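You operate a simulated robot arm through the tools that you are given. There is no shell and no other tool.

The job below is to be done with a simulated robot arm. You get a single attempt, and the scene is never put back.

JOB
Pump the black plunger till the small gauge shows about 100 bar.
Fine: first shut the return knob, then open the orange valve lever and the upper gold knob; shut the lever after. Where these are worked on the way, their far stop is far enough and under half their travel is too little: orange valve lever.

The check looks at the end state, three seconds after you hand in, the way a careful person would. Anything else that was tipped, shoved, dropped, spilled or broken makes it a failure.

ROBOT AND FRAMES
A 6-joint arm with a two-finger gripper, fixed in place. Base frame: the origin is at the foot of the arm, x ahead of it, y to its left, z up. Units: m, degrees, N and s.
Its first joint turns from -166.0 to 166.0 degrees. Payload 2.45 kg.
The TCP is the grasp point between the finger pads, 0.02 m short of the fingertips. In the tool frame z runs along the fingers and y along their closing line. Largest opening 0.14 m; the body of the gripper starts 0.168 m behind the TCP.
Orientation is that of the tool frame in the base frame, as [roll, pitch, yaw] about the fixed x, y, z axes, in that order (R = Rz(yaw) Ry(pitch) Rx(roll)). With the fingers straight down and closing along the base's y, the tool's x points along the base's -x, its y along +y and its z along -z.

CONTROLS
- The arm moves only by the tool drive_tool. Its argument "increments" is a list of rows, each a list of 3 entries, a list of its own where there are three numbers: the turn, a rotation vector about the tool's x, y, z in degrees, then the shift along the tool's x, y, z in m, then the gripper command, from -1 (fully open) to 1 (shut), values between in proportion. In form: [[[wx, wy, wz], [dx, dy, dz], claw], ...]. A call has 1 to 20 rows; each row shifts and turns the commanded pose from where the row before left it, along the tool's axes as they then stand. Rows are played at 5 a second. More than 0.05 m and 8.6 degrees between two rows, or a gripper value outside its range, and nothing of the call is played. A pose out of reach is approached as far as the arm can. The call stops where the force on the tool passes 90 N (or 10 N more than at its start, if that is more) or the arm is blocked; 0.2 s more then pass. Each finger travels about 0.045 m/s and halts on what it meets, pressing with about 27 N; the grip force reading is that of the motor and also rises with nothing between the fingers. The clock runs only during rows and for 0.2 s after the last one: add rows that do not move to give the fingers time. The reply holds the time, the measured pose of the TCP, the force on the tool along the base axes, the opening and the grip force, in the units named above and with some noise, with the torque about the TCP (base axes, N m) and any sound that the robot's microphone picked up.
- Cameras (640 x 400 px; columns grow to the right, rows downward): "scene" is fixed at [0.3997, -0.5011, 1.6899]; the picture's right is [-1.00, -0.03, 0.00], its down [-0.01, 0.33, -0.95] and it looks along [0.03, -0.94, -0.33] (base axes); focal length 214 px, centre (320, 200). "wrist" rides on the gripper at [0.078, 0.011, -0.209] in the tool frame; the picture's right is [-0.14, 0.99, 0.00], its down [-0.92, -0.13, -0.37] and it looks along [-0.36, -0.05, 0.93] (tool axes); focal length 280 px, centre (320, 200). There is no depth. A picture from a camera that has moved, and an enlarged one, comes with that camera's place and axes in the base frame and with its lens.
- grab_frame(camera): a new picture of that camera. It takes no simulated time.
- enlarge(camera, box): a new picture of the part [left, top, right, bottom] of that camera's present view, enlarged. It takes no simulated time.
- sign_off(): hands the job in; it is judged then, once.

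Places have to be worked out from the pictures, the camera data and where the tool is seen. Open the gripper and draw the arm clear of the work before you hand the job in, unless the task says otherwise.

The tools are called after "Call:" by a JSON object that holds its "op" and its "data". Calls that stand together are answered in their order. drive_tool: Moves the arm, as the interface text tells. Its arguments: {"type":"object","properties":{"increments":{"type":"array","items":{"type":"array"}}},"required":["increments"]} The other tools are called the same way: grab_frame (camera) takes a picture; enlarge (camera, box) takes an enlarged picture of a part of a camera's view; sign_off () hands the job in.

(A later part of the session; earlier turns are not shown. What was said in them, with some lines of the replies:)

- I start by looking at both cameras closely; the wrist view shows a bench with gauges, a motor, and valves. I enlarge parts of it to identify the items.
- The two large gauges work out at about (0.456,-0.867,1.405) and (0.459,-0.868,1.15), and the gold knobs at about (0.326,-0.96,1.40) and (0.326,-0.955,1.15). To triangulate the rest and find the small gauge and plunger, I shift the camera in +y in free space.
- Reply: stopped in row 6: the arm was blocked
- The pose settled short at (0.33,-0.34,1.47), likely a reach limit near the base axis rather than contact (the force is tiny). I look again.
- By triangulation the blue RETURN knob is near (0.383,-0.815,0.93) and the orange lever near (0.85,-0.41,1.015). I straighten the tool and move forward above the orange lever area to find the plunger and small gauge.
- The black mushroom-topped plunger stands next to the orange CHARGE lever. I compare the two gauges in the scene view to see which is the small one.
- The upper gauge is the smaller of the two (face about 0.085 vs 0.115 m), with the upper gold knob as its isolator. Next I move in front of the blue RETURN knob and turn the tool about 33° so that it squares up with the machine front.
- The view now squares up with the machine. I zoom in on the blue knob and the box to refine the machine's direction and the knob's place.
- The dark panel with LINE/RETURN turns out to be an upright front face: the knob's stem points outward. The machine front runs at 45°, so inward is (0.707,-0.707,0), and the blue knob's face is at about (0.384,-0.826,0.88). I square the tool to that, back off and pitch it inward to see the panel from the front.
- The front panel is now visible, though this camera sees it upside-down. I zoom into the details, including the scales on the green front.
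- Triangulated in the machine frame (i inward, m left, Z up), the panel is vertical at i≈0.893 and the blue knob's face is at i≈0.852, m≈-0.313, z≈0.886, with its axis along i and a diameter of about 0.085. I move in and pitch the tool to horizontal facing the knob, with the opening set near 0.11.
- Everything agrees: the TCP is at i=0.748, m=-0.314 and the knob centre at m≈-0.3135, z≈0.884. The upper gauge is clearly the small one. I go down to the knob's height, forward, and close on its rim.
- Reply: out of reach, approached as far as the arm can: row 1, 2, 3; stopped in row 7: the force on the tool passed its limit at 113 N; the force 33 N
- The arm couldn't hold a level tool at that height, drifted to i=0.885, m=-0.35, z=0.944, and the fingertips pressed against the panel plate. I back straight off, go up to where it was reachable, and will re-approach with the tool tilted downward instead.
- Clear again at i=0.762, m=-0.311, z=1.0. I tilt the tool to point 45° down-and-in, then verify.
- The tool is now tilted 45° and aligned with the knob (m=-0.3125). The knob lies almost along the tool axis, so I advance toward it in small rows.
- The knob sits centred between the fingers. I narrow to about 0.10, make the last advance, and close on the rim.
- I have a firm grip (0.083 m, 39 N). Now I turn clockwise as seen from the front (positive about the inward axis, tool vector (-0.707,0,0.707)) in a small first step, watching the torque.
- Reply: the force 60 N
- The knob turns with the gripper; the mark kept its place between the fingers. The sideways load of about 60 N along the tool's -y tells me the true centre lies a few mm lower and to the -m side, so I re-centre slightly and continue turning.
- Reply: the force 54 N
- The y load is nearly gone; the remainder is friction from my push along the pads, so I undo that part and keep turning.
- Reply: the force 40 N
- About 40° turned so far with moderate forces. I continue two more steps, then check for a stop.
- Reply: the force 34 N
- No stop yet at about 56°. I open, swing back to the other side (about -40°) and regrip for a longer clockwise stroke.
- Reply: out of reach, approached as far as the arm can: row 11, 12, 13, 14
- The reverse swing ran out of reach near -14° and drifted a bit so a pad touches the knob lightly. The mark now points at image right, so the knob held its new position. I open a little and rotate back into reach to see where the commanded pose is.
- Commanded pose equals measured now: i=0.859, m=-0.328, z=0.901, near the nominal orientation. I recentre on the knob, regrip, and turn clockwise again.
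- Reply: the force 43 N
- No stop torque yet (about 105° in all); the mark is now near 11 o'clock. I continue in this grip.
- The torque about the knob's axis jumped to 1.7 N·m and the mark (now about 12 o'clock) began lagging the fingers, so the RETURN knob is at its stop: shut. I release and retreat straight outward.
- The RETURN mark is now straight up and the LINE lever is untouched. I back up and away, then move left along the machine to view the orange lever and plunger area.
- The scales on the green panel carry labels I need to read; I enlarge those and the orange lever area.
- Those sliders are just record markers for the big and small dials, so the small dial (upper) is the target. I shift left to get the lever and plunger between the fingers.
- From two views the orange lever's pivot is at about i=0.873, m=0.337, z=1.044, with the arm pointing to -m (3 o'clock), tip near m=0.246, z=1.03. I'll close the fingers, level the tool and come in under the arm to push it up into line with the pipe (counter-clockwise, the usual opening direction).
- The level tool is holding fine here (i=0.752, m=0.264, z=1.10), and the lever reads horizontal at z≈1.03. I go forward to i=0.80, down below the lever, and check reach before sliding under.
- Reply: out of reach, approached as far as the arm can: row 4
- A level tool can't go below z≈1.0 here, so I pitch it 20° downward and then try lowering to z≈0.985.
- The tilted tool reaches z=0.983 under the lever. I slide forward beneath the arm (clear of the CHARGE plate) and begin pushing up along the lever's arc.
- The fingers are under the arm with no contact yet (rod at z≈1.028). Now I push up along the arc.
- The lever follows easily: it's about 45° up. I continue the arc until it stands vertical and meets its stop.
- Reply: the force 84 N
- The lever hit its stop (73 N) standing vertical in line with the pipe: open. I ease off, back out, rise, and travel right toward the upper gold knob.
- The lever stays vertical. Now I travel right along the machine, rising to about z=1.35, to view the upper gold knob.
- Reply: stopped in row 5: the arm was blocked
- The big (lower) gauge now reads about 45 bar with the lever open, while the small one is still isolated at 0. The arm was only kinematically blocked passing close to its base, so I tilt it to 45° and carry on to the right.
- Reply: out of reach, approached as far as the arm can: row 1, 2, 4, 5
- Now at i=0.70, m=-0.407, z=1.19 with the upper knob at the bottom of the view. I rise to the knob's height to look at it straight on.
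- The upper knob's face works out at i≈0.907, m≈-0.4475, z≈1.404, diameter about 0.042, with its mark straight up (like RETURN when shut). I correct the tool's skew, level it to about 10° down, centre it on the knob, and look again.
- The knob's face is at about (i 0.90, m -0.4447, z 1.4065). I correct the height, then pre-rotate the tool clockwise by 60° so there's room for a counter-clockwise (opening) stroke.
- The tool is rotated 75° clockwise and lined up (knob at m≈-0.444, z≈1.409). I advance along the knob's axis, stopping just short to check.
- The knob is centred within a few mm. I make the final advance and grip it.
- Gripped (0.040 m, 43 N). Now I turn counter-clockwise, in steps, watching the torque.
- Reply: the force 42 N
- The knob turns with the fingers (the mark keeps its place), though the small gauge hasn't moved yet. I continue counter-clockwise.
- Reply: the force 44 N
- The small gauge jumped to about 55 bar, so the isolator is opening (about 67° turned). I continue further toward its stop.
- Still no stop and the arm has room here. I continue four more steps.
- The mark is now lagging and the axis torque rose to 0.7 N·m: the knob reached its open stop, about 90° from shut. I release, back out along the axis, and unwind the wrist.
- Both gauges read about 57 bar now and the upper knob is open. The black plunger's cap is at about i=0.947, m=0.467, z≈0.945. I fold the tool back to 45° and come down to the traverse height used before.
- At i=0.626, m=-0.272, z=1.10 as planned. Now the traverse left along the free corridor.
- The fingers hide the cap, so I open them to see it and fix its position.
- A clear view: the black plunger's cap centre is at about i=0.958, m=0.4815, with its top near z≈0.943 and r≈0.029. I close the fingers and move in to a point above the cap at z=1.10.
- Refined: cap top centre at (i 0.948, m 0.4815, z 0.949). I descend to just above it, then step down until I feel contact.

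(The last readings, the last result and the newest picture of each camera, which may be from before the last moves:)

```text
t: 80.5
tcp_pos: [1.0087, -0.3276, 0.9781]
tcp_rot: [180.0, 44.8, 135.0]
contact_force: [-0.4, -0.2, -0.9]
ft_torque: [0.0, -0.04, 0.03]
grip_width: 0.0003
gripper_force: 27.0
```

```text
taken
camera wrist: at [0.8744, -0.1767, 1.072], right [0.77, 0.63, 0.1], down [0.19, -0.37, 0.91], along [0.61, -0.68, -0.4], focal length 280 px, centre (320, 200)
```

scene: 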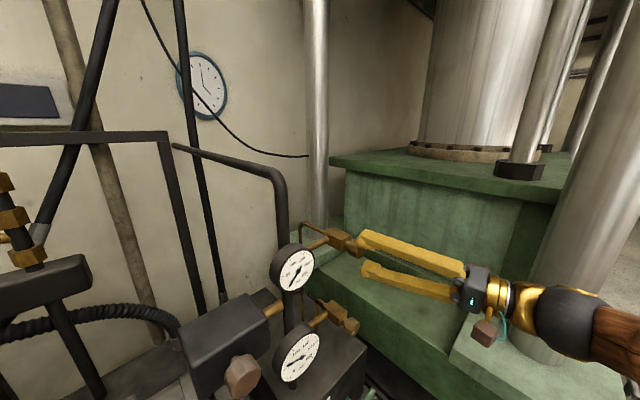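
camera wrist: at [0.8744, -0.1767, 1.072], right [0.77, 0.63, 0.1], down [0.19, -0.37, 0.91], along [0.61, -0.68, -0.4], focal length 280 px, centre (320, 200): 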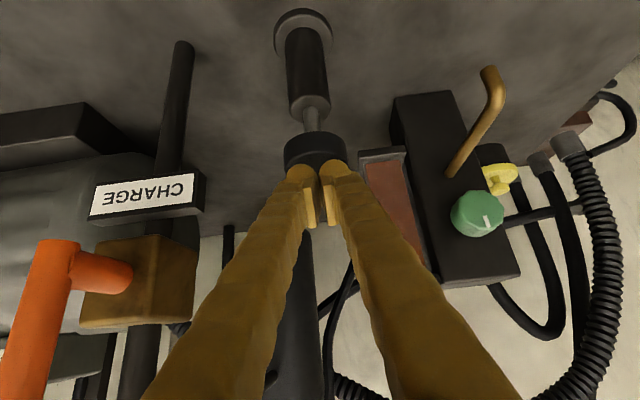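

The tips are right above the black cap. I push down in 1 cm steps.

Call:
{"op": "drive_tool", "data": {"increments": [[[0, 0, 0], [0.0071, 0, 0.0071], 1], [[0, 0, 0], [0.0071, 0, 0.0071], 1], [[0, 0, 0], [0, 0, 0], 1]]}}

Call:
{"op": "grab_frame", "data": {"camera": "wrist"}}

Call:
{"op": "enlarge", "data": {"camera": "scene", "box": [250, 220, 380, 300]}}

```text
t: 81.3
tcp_pos: [1.0105, -0.3268, 0.9595]
tcp_rot: [179.9, 44.7, 135.0]
contact_force: [-2.2, 1.5, 3.5]
ft_torque: [0.01, 0.06, 0.05]
grip_width: 0.0061
gripper_force: 29.4
```

```text
taken
camera wrist: at [0.8751, -0.1763, 1.0527], right [0.77, 0.63, 0.1], down [0.19, -0.37, 0.91], along [0.61, -0.68, -0.4], focal length 280 px, centre (320, 200)
```

wrist: 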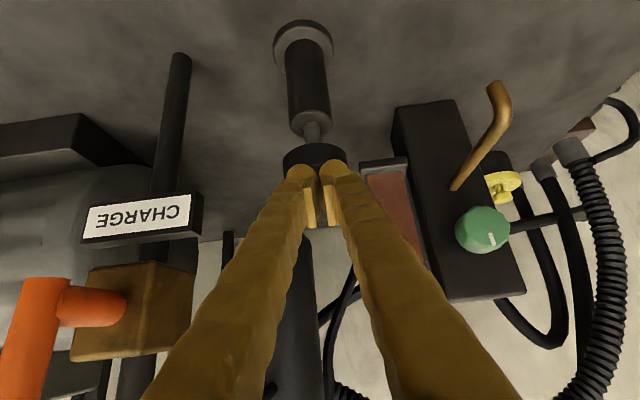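

```text
4.92 times, centred on (315, 260) of scene
camera zoom: at [0.3997, -0.5011, 1.6899], right [-1.0, -0.03, 0.0], down [-0.01, 0.33, -0.95], along [0.03, -0.94, -0.33], focal length 1056 px, centre (345, -95)
```

zoom: 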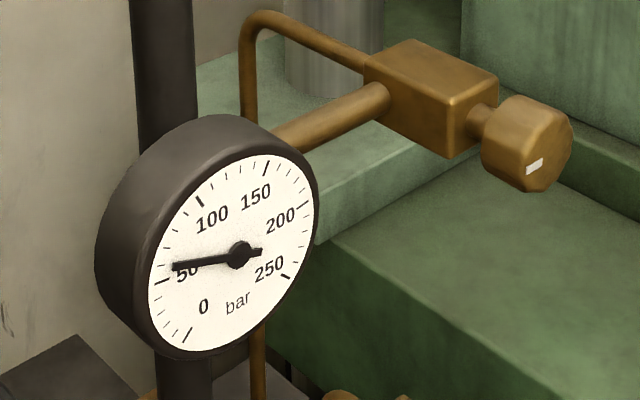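

Contact begins (3.5 N). I continue down through the stroke.

Call:
{"op": "drive_tool", "data": {"increments": [[[0, 0, 0], [0.0071, 0, 0.0071], 1], [[0, 0, 0], [0.0071, 0, 0.0071], 1], [[0, 0, 0], [0, 0, 0], 1]]}}

Call:
{"op": "grab_frame", "data": {"camera": "wrist"}}

Call:
{"op": "enlarge", "data": {"camera": "scene", "box": [250, 220, 380, 300]}}

```text
t: 82.1
tcp_pos: [1.0103, -0.3263, 0.9401]
tcp_rot: [-180.0, 44.8, 135.0]
contact_force: [0.5, -4.2, 9.8]
ft_torque: [-0.12, 0.01, 0.0]
grip_width: 0.0062
gripper_force: 29.3
```

```text
taken
camera wrist: at [0.875, -0.1757, 1.0338], right [0.77, 0.63, 0.1], down [0.19, -0.37, 0.91], along [0.61, -0.68, -0.4], focal length 280 px, centre (320, 200)
```

wrist: 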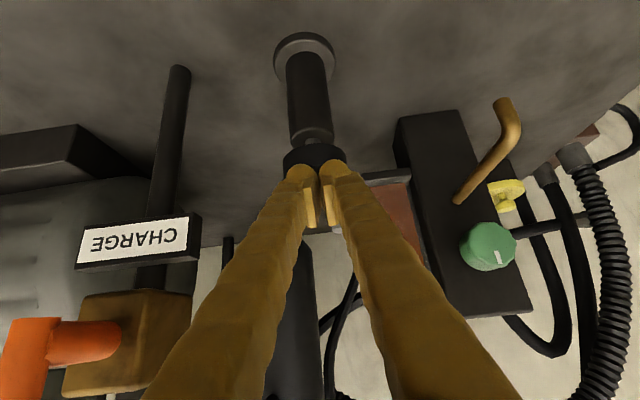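

```text
4.92 times, centred on (315, 260) of scene
camera zoom: at [0.3997, -0.5011, 1.6899], right [-1.0, -0.03, 0.0], down [-0.01, 0.33, -0.95], along [0.03, -0.94, -0.33], focal length 1056 px, centre (345, -95)
```

zoom: 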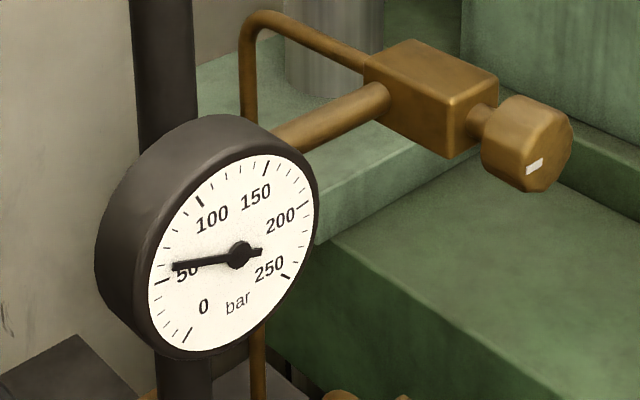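

The plunger goes down with light, rising force (10 N); the gauge hasn't changed yet. I continue to the end of its stroke.

Call:
{"op": "drive_tool", "data": {"increments": [[[0, 0, 0], [0.0057, 0, 0.0057], 1], [[0, 0, 0], [0.0057, 0, 0.0057], 1], [[0, 0, 0], [0, 0, 0], 1]]}}

Call:
{"op": "grab_frame", "data": {"camera": "wrist"}}

Call:
{"op": "enlarge", "data": {"camera": "scene", "box": [250, 220, 380, 300]}}

```text
t: 82.9
tcp_pos: [1.0087, -0.3276, 0.9254]
tcp_rot: [179.9, 44.8, 135.0]
contact_force: [0.9, 0.8, 30.5]
ft_torque: [0.07, -0.02, -0.05]
grip_width: 0.0058
gripper_force: 29.6
```

```text
taken
camera wrist: at [0.8747, -0.1757, 1.0183], right [0.77, 0.63, 0.1], down [0.19, -0.37, 0.91], along [0.61, -0.68, -0.4], focal length 280 px, centre (320, 200)
```

wrist: 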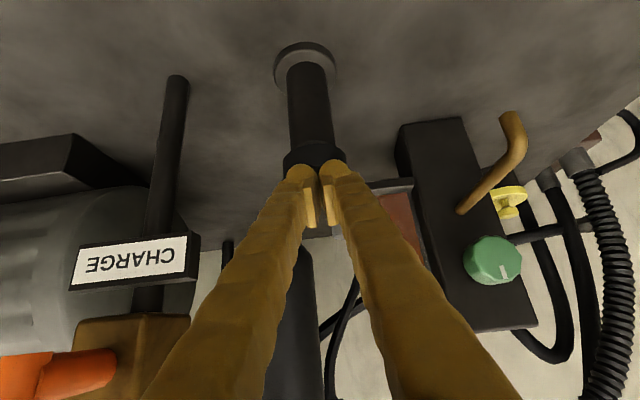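

```text
4.92 times, centred on (315, 260) of scene
camera zoom: at [0.3997, -0.5011, 1.6899], right [-1.0, -0.03, 0.0], down [-0.01, 0.33, -0.95], along [0.03, -0.94, -0.33], focal length 1056 px, centre (345, -95)
```

zoom: 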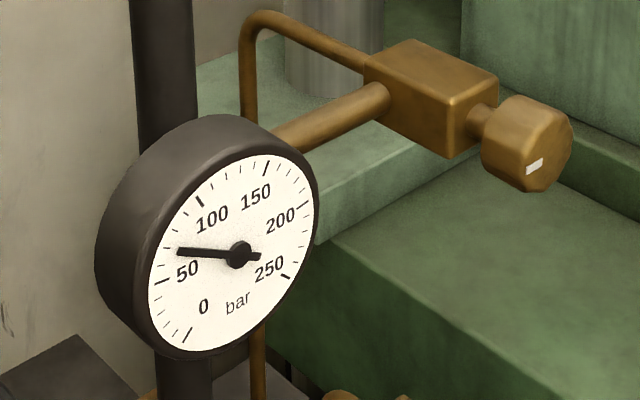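

The gauge rose to about 67 bar at the bottom of the stroke. I lift to see whether the plunger springs back.

Call:
{"op": "drive_tool", "data": {"increments": [[[0, 0, 0], [-0.0177, 0, -0.0177], 1], [[0, 0, 0], [-0.0177, 0, -0.0177], 1], [[0, 0, 0], [0, 0, 0], 1]]}}

Call:
{"op": "grab_frame", "data": {"camera": "wrist"}}

Call:
{"op": "enlarge", "data": {"camera": "scene", "box": [270, 235, 330, 300]}}

```text
t: 83.7
tcp_pos: [1.0103, -0.3268, 0.9738]
tcp_rot: [-180.0, 44.7, 135.0]
contact_force: [-0.8, -0.2, 0.0]
ft_torque: [0.0, 0.04, -0.01]
grip_width: 0.0
gripper_force: 29.4
```

```text
taken
camera wrist: at [0.8749, -0.1759, 1.0665], right [0.77, 0.63, 0.1], down [0.19, -0.37, 0.91], along [0.61, -0.68, -0.4], focal length 280 px, centre (320, 200)
```

wrist: 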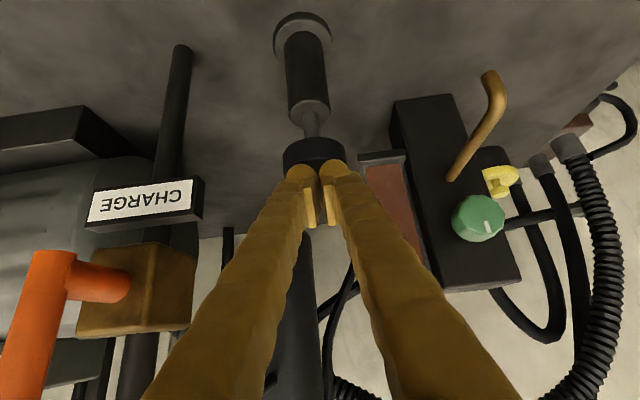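

```text
6.15 times, centred on (300, 268) of scene
camera zoom: at [0.3997, -0.5011, 1.6899], right [-1.0, -0.03, 0.0], down [-0.01, 0.33, -0.95], along [0.03, -0.94, -0.33], focal length 1320 px, centre (443, -215)
```

zoom: 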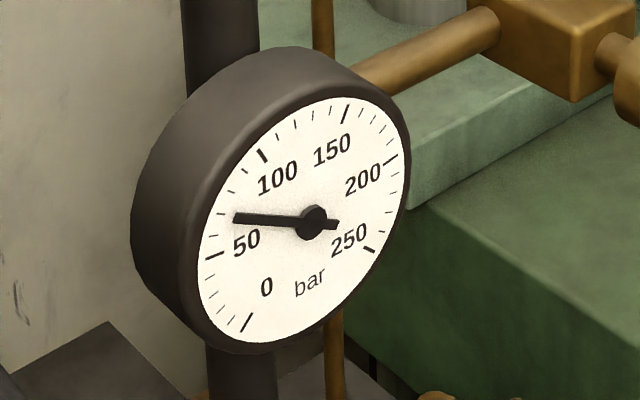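

It springs back and the gauge holds at about 68 bar, so each full stroke is worth about 10 bar. I do another full stroke.

Call:
{"op": "drive_tool", "data": {"increments": [[[0, 0, 0], [0.0088, 0, 0.0088], 1], [[0, 0, 0], [0.0088, 0, 0.0088], 1], [[0, 0, 0], [0.0088, 0, 0.0088], 1], [[0, 0, 0], [0.0088, 0, 0.0088], 1], [[0, 0, 0], [0, 0, 0], 1], [[0, 0, 0], [-0.0176, 0, -0.0176], 1], [[0, 0, 0], [-0.0176, 0, -0.0176], 1], [[0, 0, 0], [0, 0, 0], 1], [[0, 0, 0], [0, 0, 0], 1]]}}

Call:
{"op": "enlarge", "data": {"camera": "scene", "box": [270, 235, 330, 300]}}

```text
t: 85.7
tcp_pos: [1.0092, -0.3296, 0.9735]
tcp_rot: [180.0, 44.7, 134.9]
contact_force: [0.4, -0.7, -0.2]
ft_torque: [0.0, -0.01, -0.01]
grip_width: 0.0002
gripper_force: 29.4
```

```text
6.15 times, centred on (300, 268) of scene
camera zoom: at [0.3997, -0.5011, 1.6899], right [-1.0, -0.03, 0.0], down [-0.01, 0.33, -0.95], along [0.03, -0.94, -0.33], focal length 1320 px, centre (443, -215)
```

zoom: 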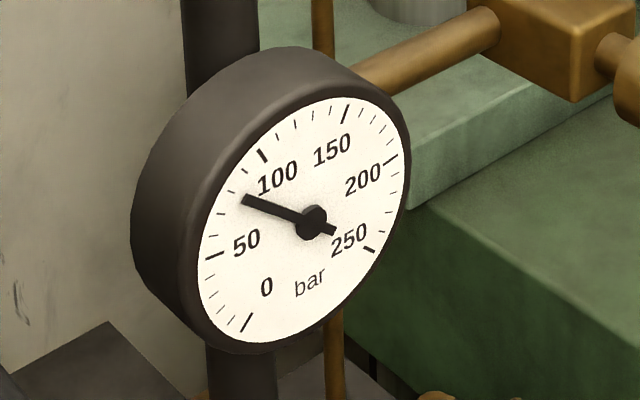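

Now about 79 bar. Another full stroke.

Call:
{"op": "drive_tool", "data": {"increments": [[[0, 0, 0], [0.0088, 0, 0.0088], 1], [[0, 0, 0], [0.0088, 0, 0.0088], 1], [[0, 0, 0], [0.0088, 0, 0.0088], 1], [[0, 0, 0], [0.0088, 0, 0.0088], 1], [[0, 0, 0], [0, 0, 0], 1], [[0, 0, 0], [-0.0176, 0, -0.0176], 1], [[0, 0, 0], [-0.0176, 0, -0.0176], 1], [[0, 0, 0], [0, 0, 0], 1], [[0, 0, 0], [0, 0, 0], 1]]}}

Call:
{"op": "enlarge", "data": {"camera": "scene", "box": [270, 235, 330, 300]}}

```text
t: 87.7
tcp_pos: [1.0079, -0.3295, 0.9709]
tcp_rot: [-180.0, 44.8, 135.0]
contact_force: [0.4, -0.5, -0.6]
ft_torque: [0.05, -0.04, -0.02]
grip_width: 0.0001
gripper_force: 29.6
```

```text
6.15 times, centred on (300, 268) of scene
camera zoom: at [0.3997, -0.5011, 1.6899], right [-1.0, -0.03, 0.0], down [-0.01, 0.33, -0.95], along [0.03, -0.94, -0.33], focal length 1320 px, centre (443, -215)
```

zoom: 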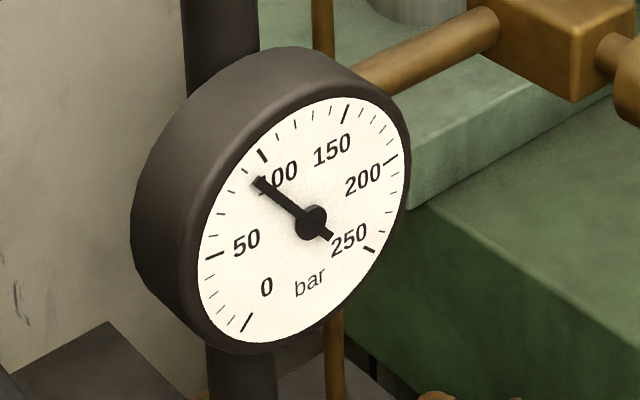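

About 90 bar; one more full stroke should bring it to about 100.

Call:
{"op": "drive_tool", "data": {"increments": [[[0, 0, 0], [0.0085, 0, 0.0085], 1], [[0, 0, 0], [0.0085, 0, 0.0085], 1], [[0, 0, 0], [0.0085, 0, 0.0085], 1], [[0, 0, 0], [0.0085, 0, 0.0085], 1], [[0, 0, 0], [0, 0, 0], 1], [[0, 0, 0], [-0.0176, 0, -0.0176], 1], [[0, 0, 0], [-0.0176, 0, -0.0176], 1], [[0, 0, 0], [-0.0176, 0, -0.0176], 1], [[0, 0, 0], [0, 0, 0], 1]]}}

Call:
{"op": "enlarge", "data": {"camera": "scene", "box": [270, 235, 330, 300]}}

Call:
{"op": "grab_frame", "data": {"camera": "wrist"}}

```text
t: 89.7
tcp_pos: [1.0088, -0.328, 1.0003]
tcp_rot: [180.0, 44.6, 135.0]
contact_force: [0.9, -0.1, 0.0]
ft_torque: [0.03, 0.0, -0.03]
grip_width: 0.0
gripper_force: 29.8
```

```text
6.15 times, centred on (300, 268) of scene
camera zoom: at [0.3997, -0.5011, 1.6899], right [-1.0, -0.03, 0.0], down [-0.01, 0.33, -0.95], along [0.03, -0.94, -0.33], focal length 1320 px, centre (443, -215)
```

zoom: 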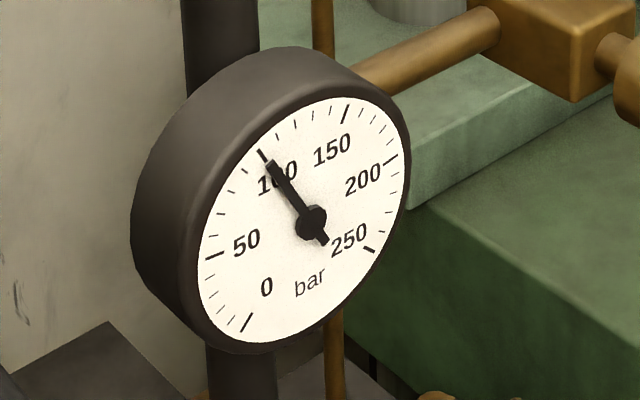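

```text
taken
camera wrist: at [0.8737, -0.1772, 1.0938], right [0.77, 0.63, 0.1], down [0.19, -0.37, 0.91], along [0.61, -0.68, -0.4], focal length 280 px, centre (320, 200)
```

wrist: 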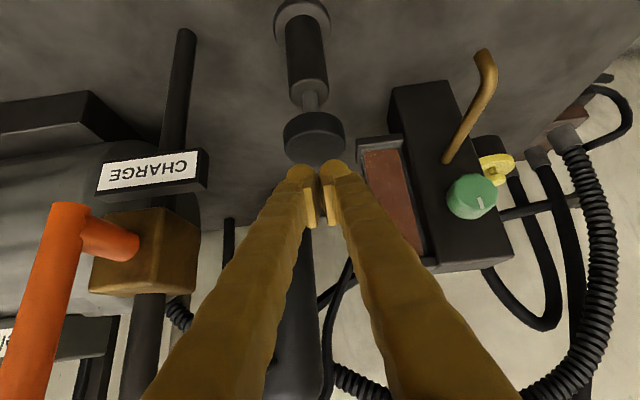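

The needle is right on 100. I lift clear of the plunger, back out, and re-pitch the tool to approach the orange lever from its left side to shut it.

Call:
{"op": "drive_tool", "data": {"increments": [[[0, 0, 0], [0.0078, 0, -0.0445], 1], [[0, 0, 0], [0.0078, 0, -0.0445], 1], [[0, 0, 0], [0.0078, 0, -0.0445], 1], [[0, 0, 0], [0.0078, 0, -0.0445], 1], [[0, 0, 0], [0.0078, 0, -0.0445], 1], [[0, 0, 0], [0, -0.04, 0], 1], [[0, 0, 0], [0, -0.04, 0], 1], [[0, -8.1, 0], [0, 0, 0], 1], [[0, -8.1, 0], [0, 0, 0], 1], [[0, -8.1, 0], [0, 0, 0], 1], [[0, 0, 0], [0, 0, 0], 1]]}}

Call:
{"op": "grab_frame", "data": {"camera": "wrist"}}

```text
t: 92.1
tcp_pos: [0.8223, -0.2535, 1.1302]
tcp_rot: [-180.0, 69.1, 135.0]
contact_force: [0.4, 0.4, 0.5]
ft_torque: [-0.01, -0.03, -0.02]
grip_width: 0.0003
gripper_force: 29.6
```

```text
taken
camera wrist: at [0.6727, -0.0881, 1.1318], right [0.74, 0.67, 0.13], down [-0.1, -0.08, 0.99], along [0.67, -0.74, 0.01], focal length 280 px, centre (320, 200)
```

wrist: 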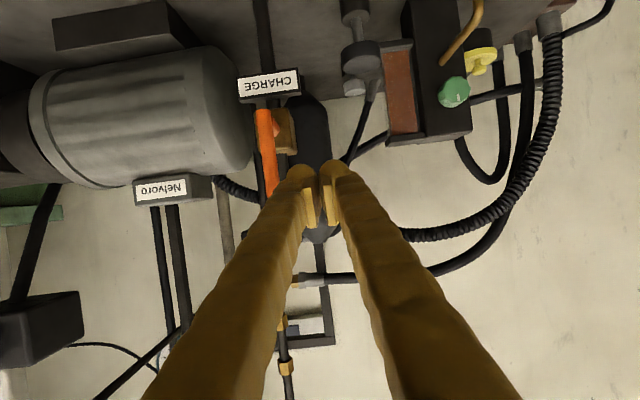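

The lever stands vertical at m≈0.34 (z 1.02–1.12). I move in beside it at m=0.385, then sweep it clockwise back down to horizontal.

Call:
{"op": "drive_tool", "data": {"increments": [[[0, 0, 0], [-0.0034, -0.0057, 0.0369], 1], [[0, 0, 0], [-0.0034, -0.0057, 0.0369], 1], [[0, 0, 0], [-0.0034, -0.0057, 0.0369], 1], [[0, 0, 0], [0, 0, 0], 1], [[0, 0, 0], [-0.0009, -0.019, -0.0004], 1], [[0, 0, 0], [-0.0019, -0.0188, -0.0007], 1], [[0, 0, 0], [-0.0019, -0.0188, -0.0007], 1], [[0, 0, 0], [0, 0, 0], 1]]}}

Call:
{"op": "grab_frame", "data": {"camera": "wrist"}}

```text
t: 93.9
tcp_pos: [0.846, -0.3827, 1.1042]
tcp_rot: [-180.0, 69.0, 135.0]
contact_force: [-0.3, 0.3, 0.3]
ft_torque: [0.02, -0.01, -0.03]
grip_width: 0.0
gripper_force: 29.4
```

```text
taken
camera wrist: at [0.6962, -0.2168, 1.1058], right [0.74, 0.67, 0.13], down [-0.1, -0.08, 0.99], along [0.67, -0.74, 0.01], focal length 280 px, centre (320, 200)
```

wrist: 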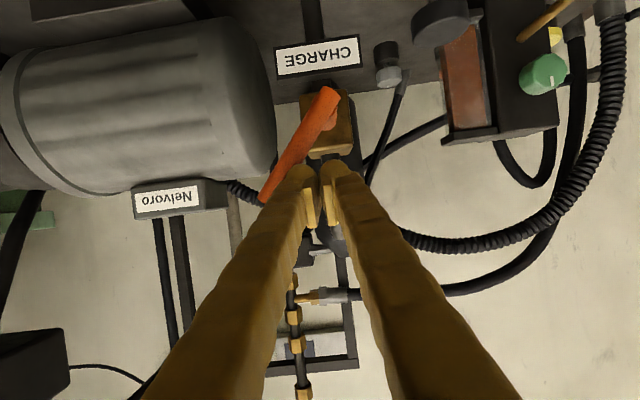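

The lever is swinging clockwise freely (about 30° so far). I continue the arc down to its horizontal stop.

Call:
{"op": "drive_tool", "data": {"increments": [[[0, 0, 0], [0.0073, -0.0173, 0.0028], 1], [[0, 0, 0], [0.0073, -0.0173, 0.0028], 1], [[0, 0, 0], [0.0143, -0.011, 0.0055], 1], [[0, 0, 0], [0.0143, -0.011, 0.0055], 1], [[0, 0, 0], [0, 0, 0], 1]]}}

Call:
{"op": "grab_frame", "data": {"camera": "wrist"}}

Call:
{"op": "enlarge", "data": {"camera": "scene", "box": [270, 235, 330, 300]}}

```text
t: 95.1
tcp_pos: [0.808, -0.4221, 1.06]
tcp_rot: [180.0, 69.2, 135.0]
contact_force: [6.5, 7.7, 26.3]
ft_torque: [0.14, -0.39, 0.01]
grip_width: 0.0059
gripper_force: 29.2
```

```text
taken
camera wrist: at [0.6588, -0.2558, 1.0615], right [0.73, 0.67, 0.13], down [-0.1, -0.08, 0.99], along [0.67, -0.74, 0.01], focal length 280 px, centre (320, 200)
```

wrist: 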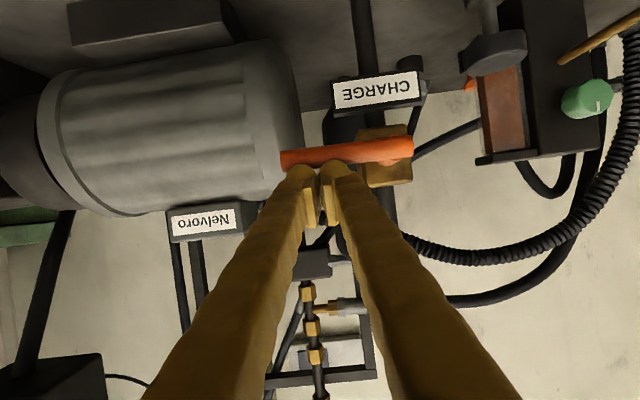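

```text
6.15 times, centred on (300, 268) of scene
camera zoom: at [0.3997, -0.5011, 1.6899], right [-1.0, -0.03, 0.0], down [-0.01, 0.33, -0.95], along [0.03, -0.94, -0.33], focal length 1320 px, centre (443, -215)
```

zoom: 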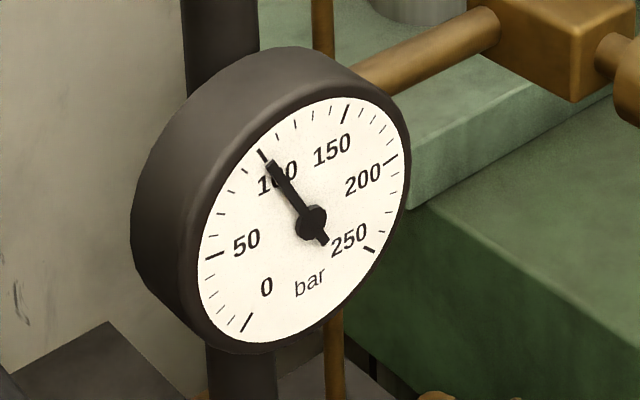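

The lever is horizontal again with 26 N resisting, and the gauge holds 100. I press 4 mm more to be sure it's on its stop.

Call:
{"op": "drive_tool", "data": {"increments": [[[0, 0, 0], [0.0037, 0, 0.0014], 1], [[0, 0, 0], [0, 0, 0], 1]]}}

Call:
{"op": "grab_frame", "data": {"camera": "wrist"}}

```text
t: 95.7
tcp_pos: [0.8089, -0.422, 1.0594]
tcp_rot: [179.8, 69.4, 134.8]
contact_force: [3.9, 18.4, 71.2]
ft_torque: [0.63, -1.03, -0.48]
grip_width: 0.0062
gripper_force: 29.2
```

```text
taken
camera wrist: at [0.6586, -0.2559, 1.0595], right [0.73, 0.67, 0.13], down [-0.11, -0.08, 0.99], along [0.67, -0.74, 0.01], focal length 280 px, centre (320, 200)
```

wrist: 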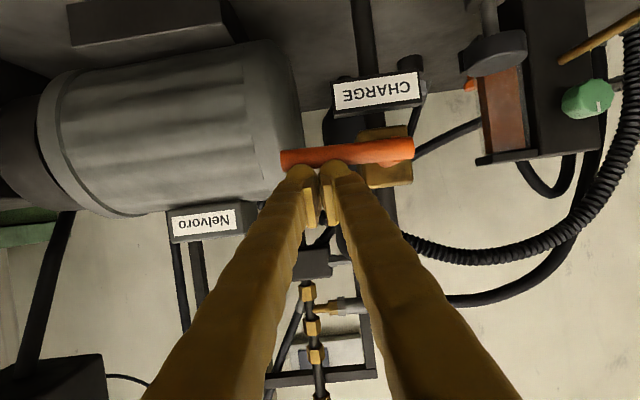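

The lever is firmly on its shut stop (71 N, no motion). I lift off it, retreat outward and open the gripper.

Call:
{"op": "drive_tool", "data": {"increments": [[[0, 0, 0], [-0.0187, 0, -0.0072], 1], [[0, 0, 0], [0.0143, 0, -0.0374], 1], [[0, 0, 0], [0.0143, 0, -0.0374], 1], [[0, 0, 0], [0.0143, 0, -0.0374], 1], [[0, 0, 0], [0.0143, 0, -0.0374], 1], [[0, 0, 0], [0.0143, 0, -0.0374], 0.5], [[0, 0, 0], [0, 0, 0], -1], [[0, 0, 0], [0, 0, 0], -1], [[0, 0, 0], [0, 0, 0], -1], [[0, 0, 0], [0, 0, 0], -1], [[0, 0, 0], [0, 0, 0], -1], [[0, 0, 0], [0, 0, 0], -1], [[0, 0, 0], [0, 0, 0], -1], [[0, 0, 0], [0, 0, 0], -1]]}}

Call:
{"op": "grab_frame", "data": {"camera": "wrist"}}

Call:
{"op": "grab_frame", "data": {"camera": "scene"}}

Call:
{"op": "enlarge", "data": {"camera": "scene", "box": [250, 220, 380, 300]}}

```text
t: 98.7
tcp_pos: [0.6652, -0.2798, 1.0752]
tcp_rot: [-179.9, 69.1, 135.0]
contact_force: [-0.8, -0.1, -0.2]
ft_torque: [-0.02, -0.03, 0.03]
grip_width: 0.1401
gripper_force: 0.0
```

```text
taken
camera wrist: at [0.5159, -0.1141, 1.0781], right [0.74, 0.67, 0.13], down [-0.1, -0.08, 0.99], along [0.67, -0.74, 0.01], focal length 280 px, centre (320, 200)
```

wrist: 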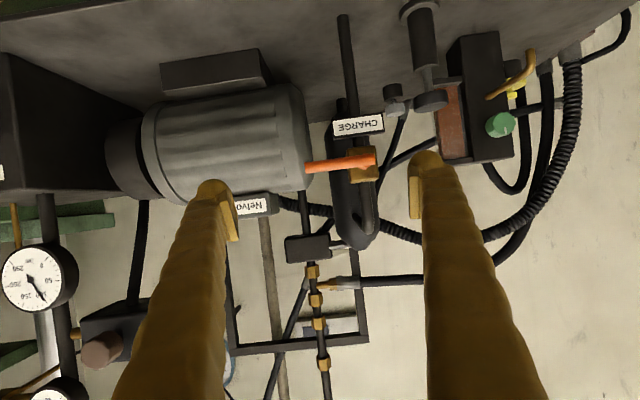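

```text
taken
```

scene: 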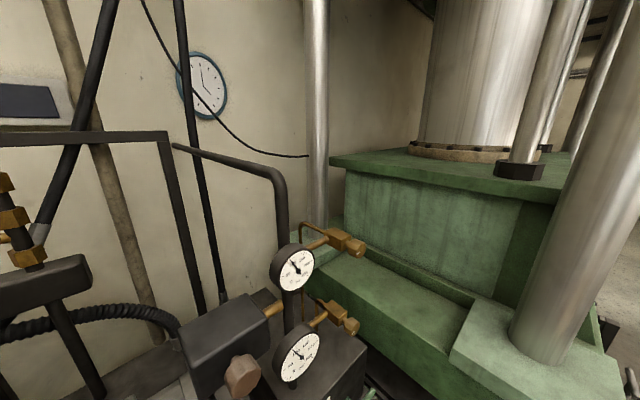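

```text
4.92 times, centred on (315, 260) of scene
camera zoom: at [0.3997, -0.5011, 1.6899], right [-1.0, -0.03, 0.0], down [-0.01, 0.33, -0.95], along [0.03, -0.94, -0.33], focal length 1056 px, centre (345, -95)
```

zoom: 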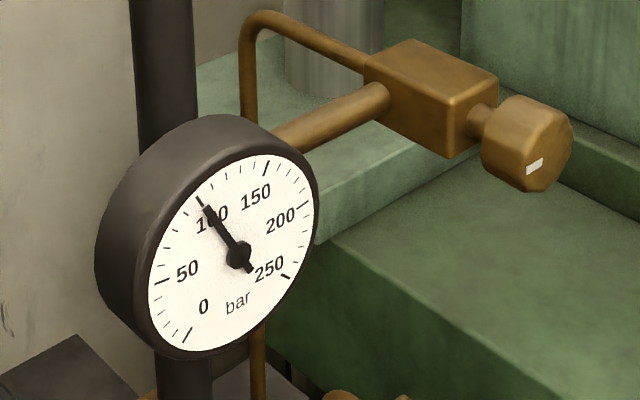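

The small gauge has held 100 bar for 9 s. The orange lever is shut, the upper gold knob is open, RETURN was seen shut with its mark up, and the plunger is back up. The arm is clear with the gripper open, so I hand in.

Call:
{"op": "sign_off", "data": {}}

```text
The job is handed in.
```

The small (upper) gauge reads 100 bar. It held steady for the 9 seconds between the last pump stroke and my final check before handing in.

- **Return knob:** turned clockwise to its stop, so it is shut.
- **Orange valve lever:** opened fully to its stop, then shut to its stop after pumping.
- **Upper gold knob:** turned about 90° counter-clockwise to its stop, so it is open. When it opened, the small gauge jumped to about 57 bar before any pumping.
- **Black plunger:** four full strokes took the gauge from there to 100 bar, and it sprang back up after each one.

On my first approach to the return knob, the arm couldn't hold its pose and the fingertips pressed against the front panel with about 113 N. I backed off straight away. In later pictures the panel looked undamaged, and the nearby LINE lever had not moved.

At hand-in the arm was clear of the machine with the gripper open.
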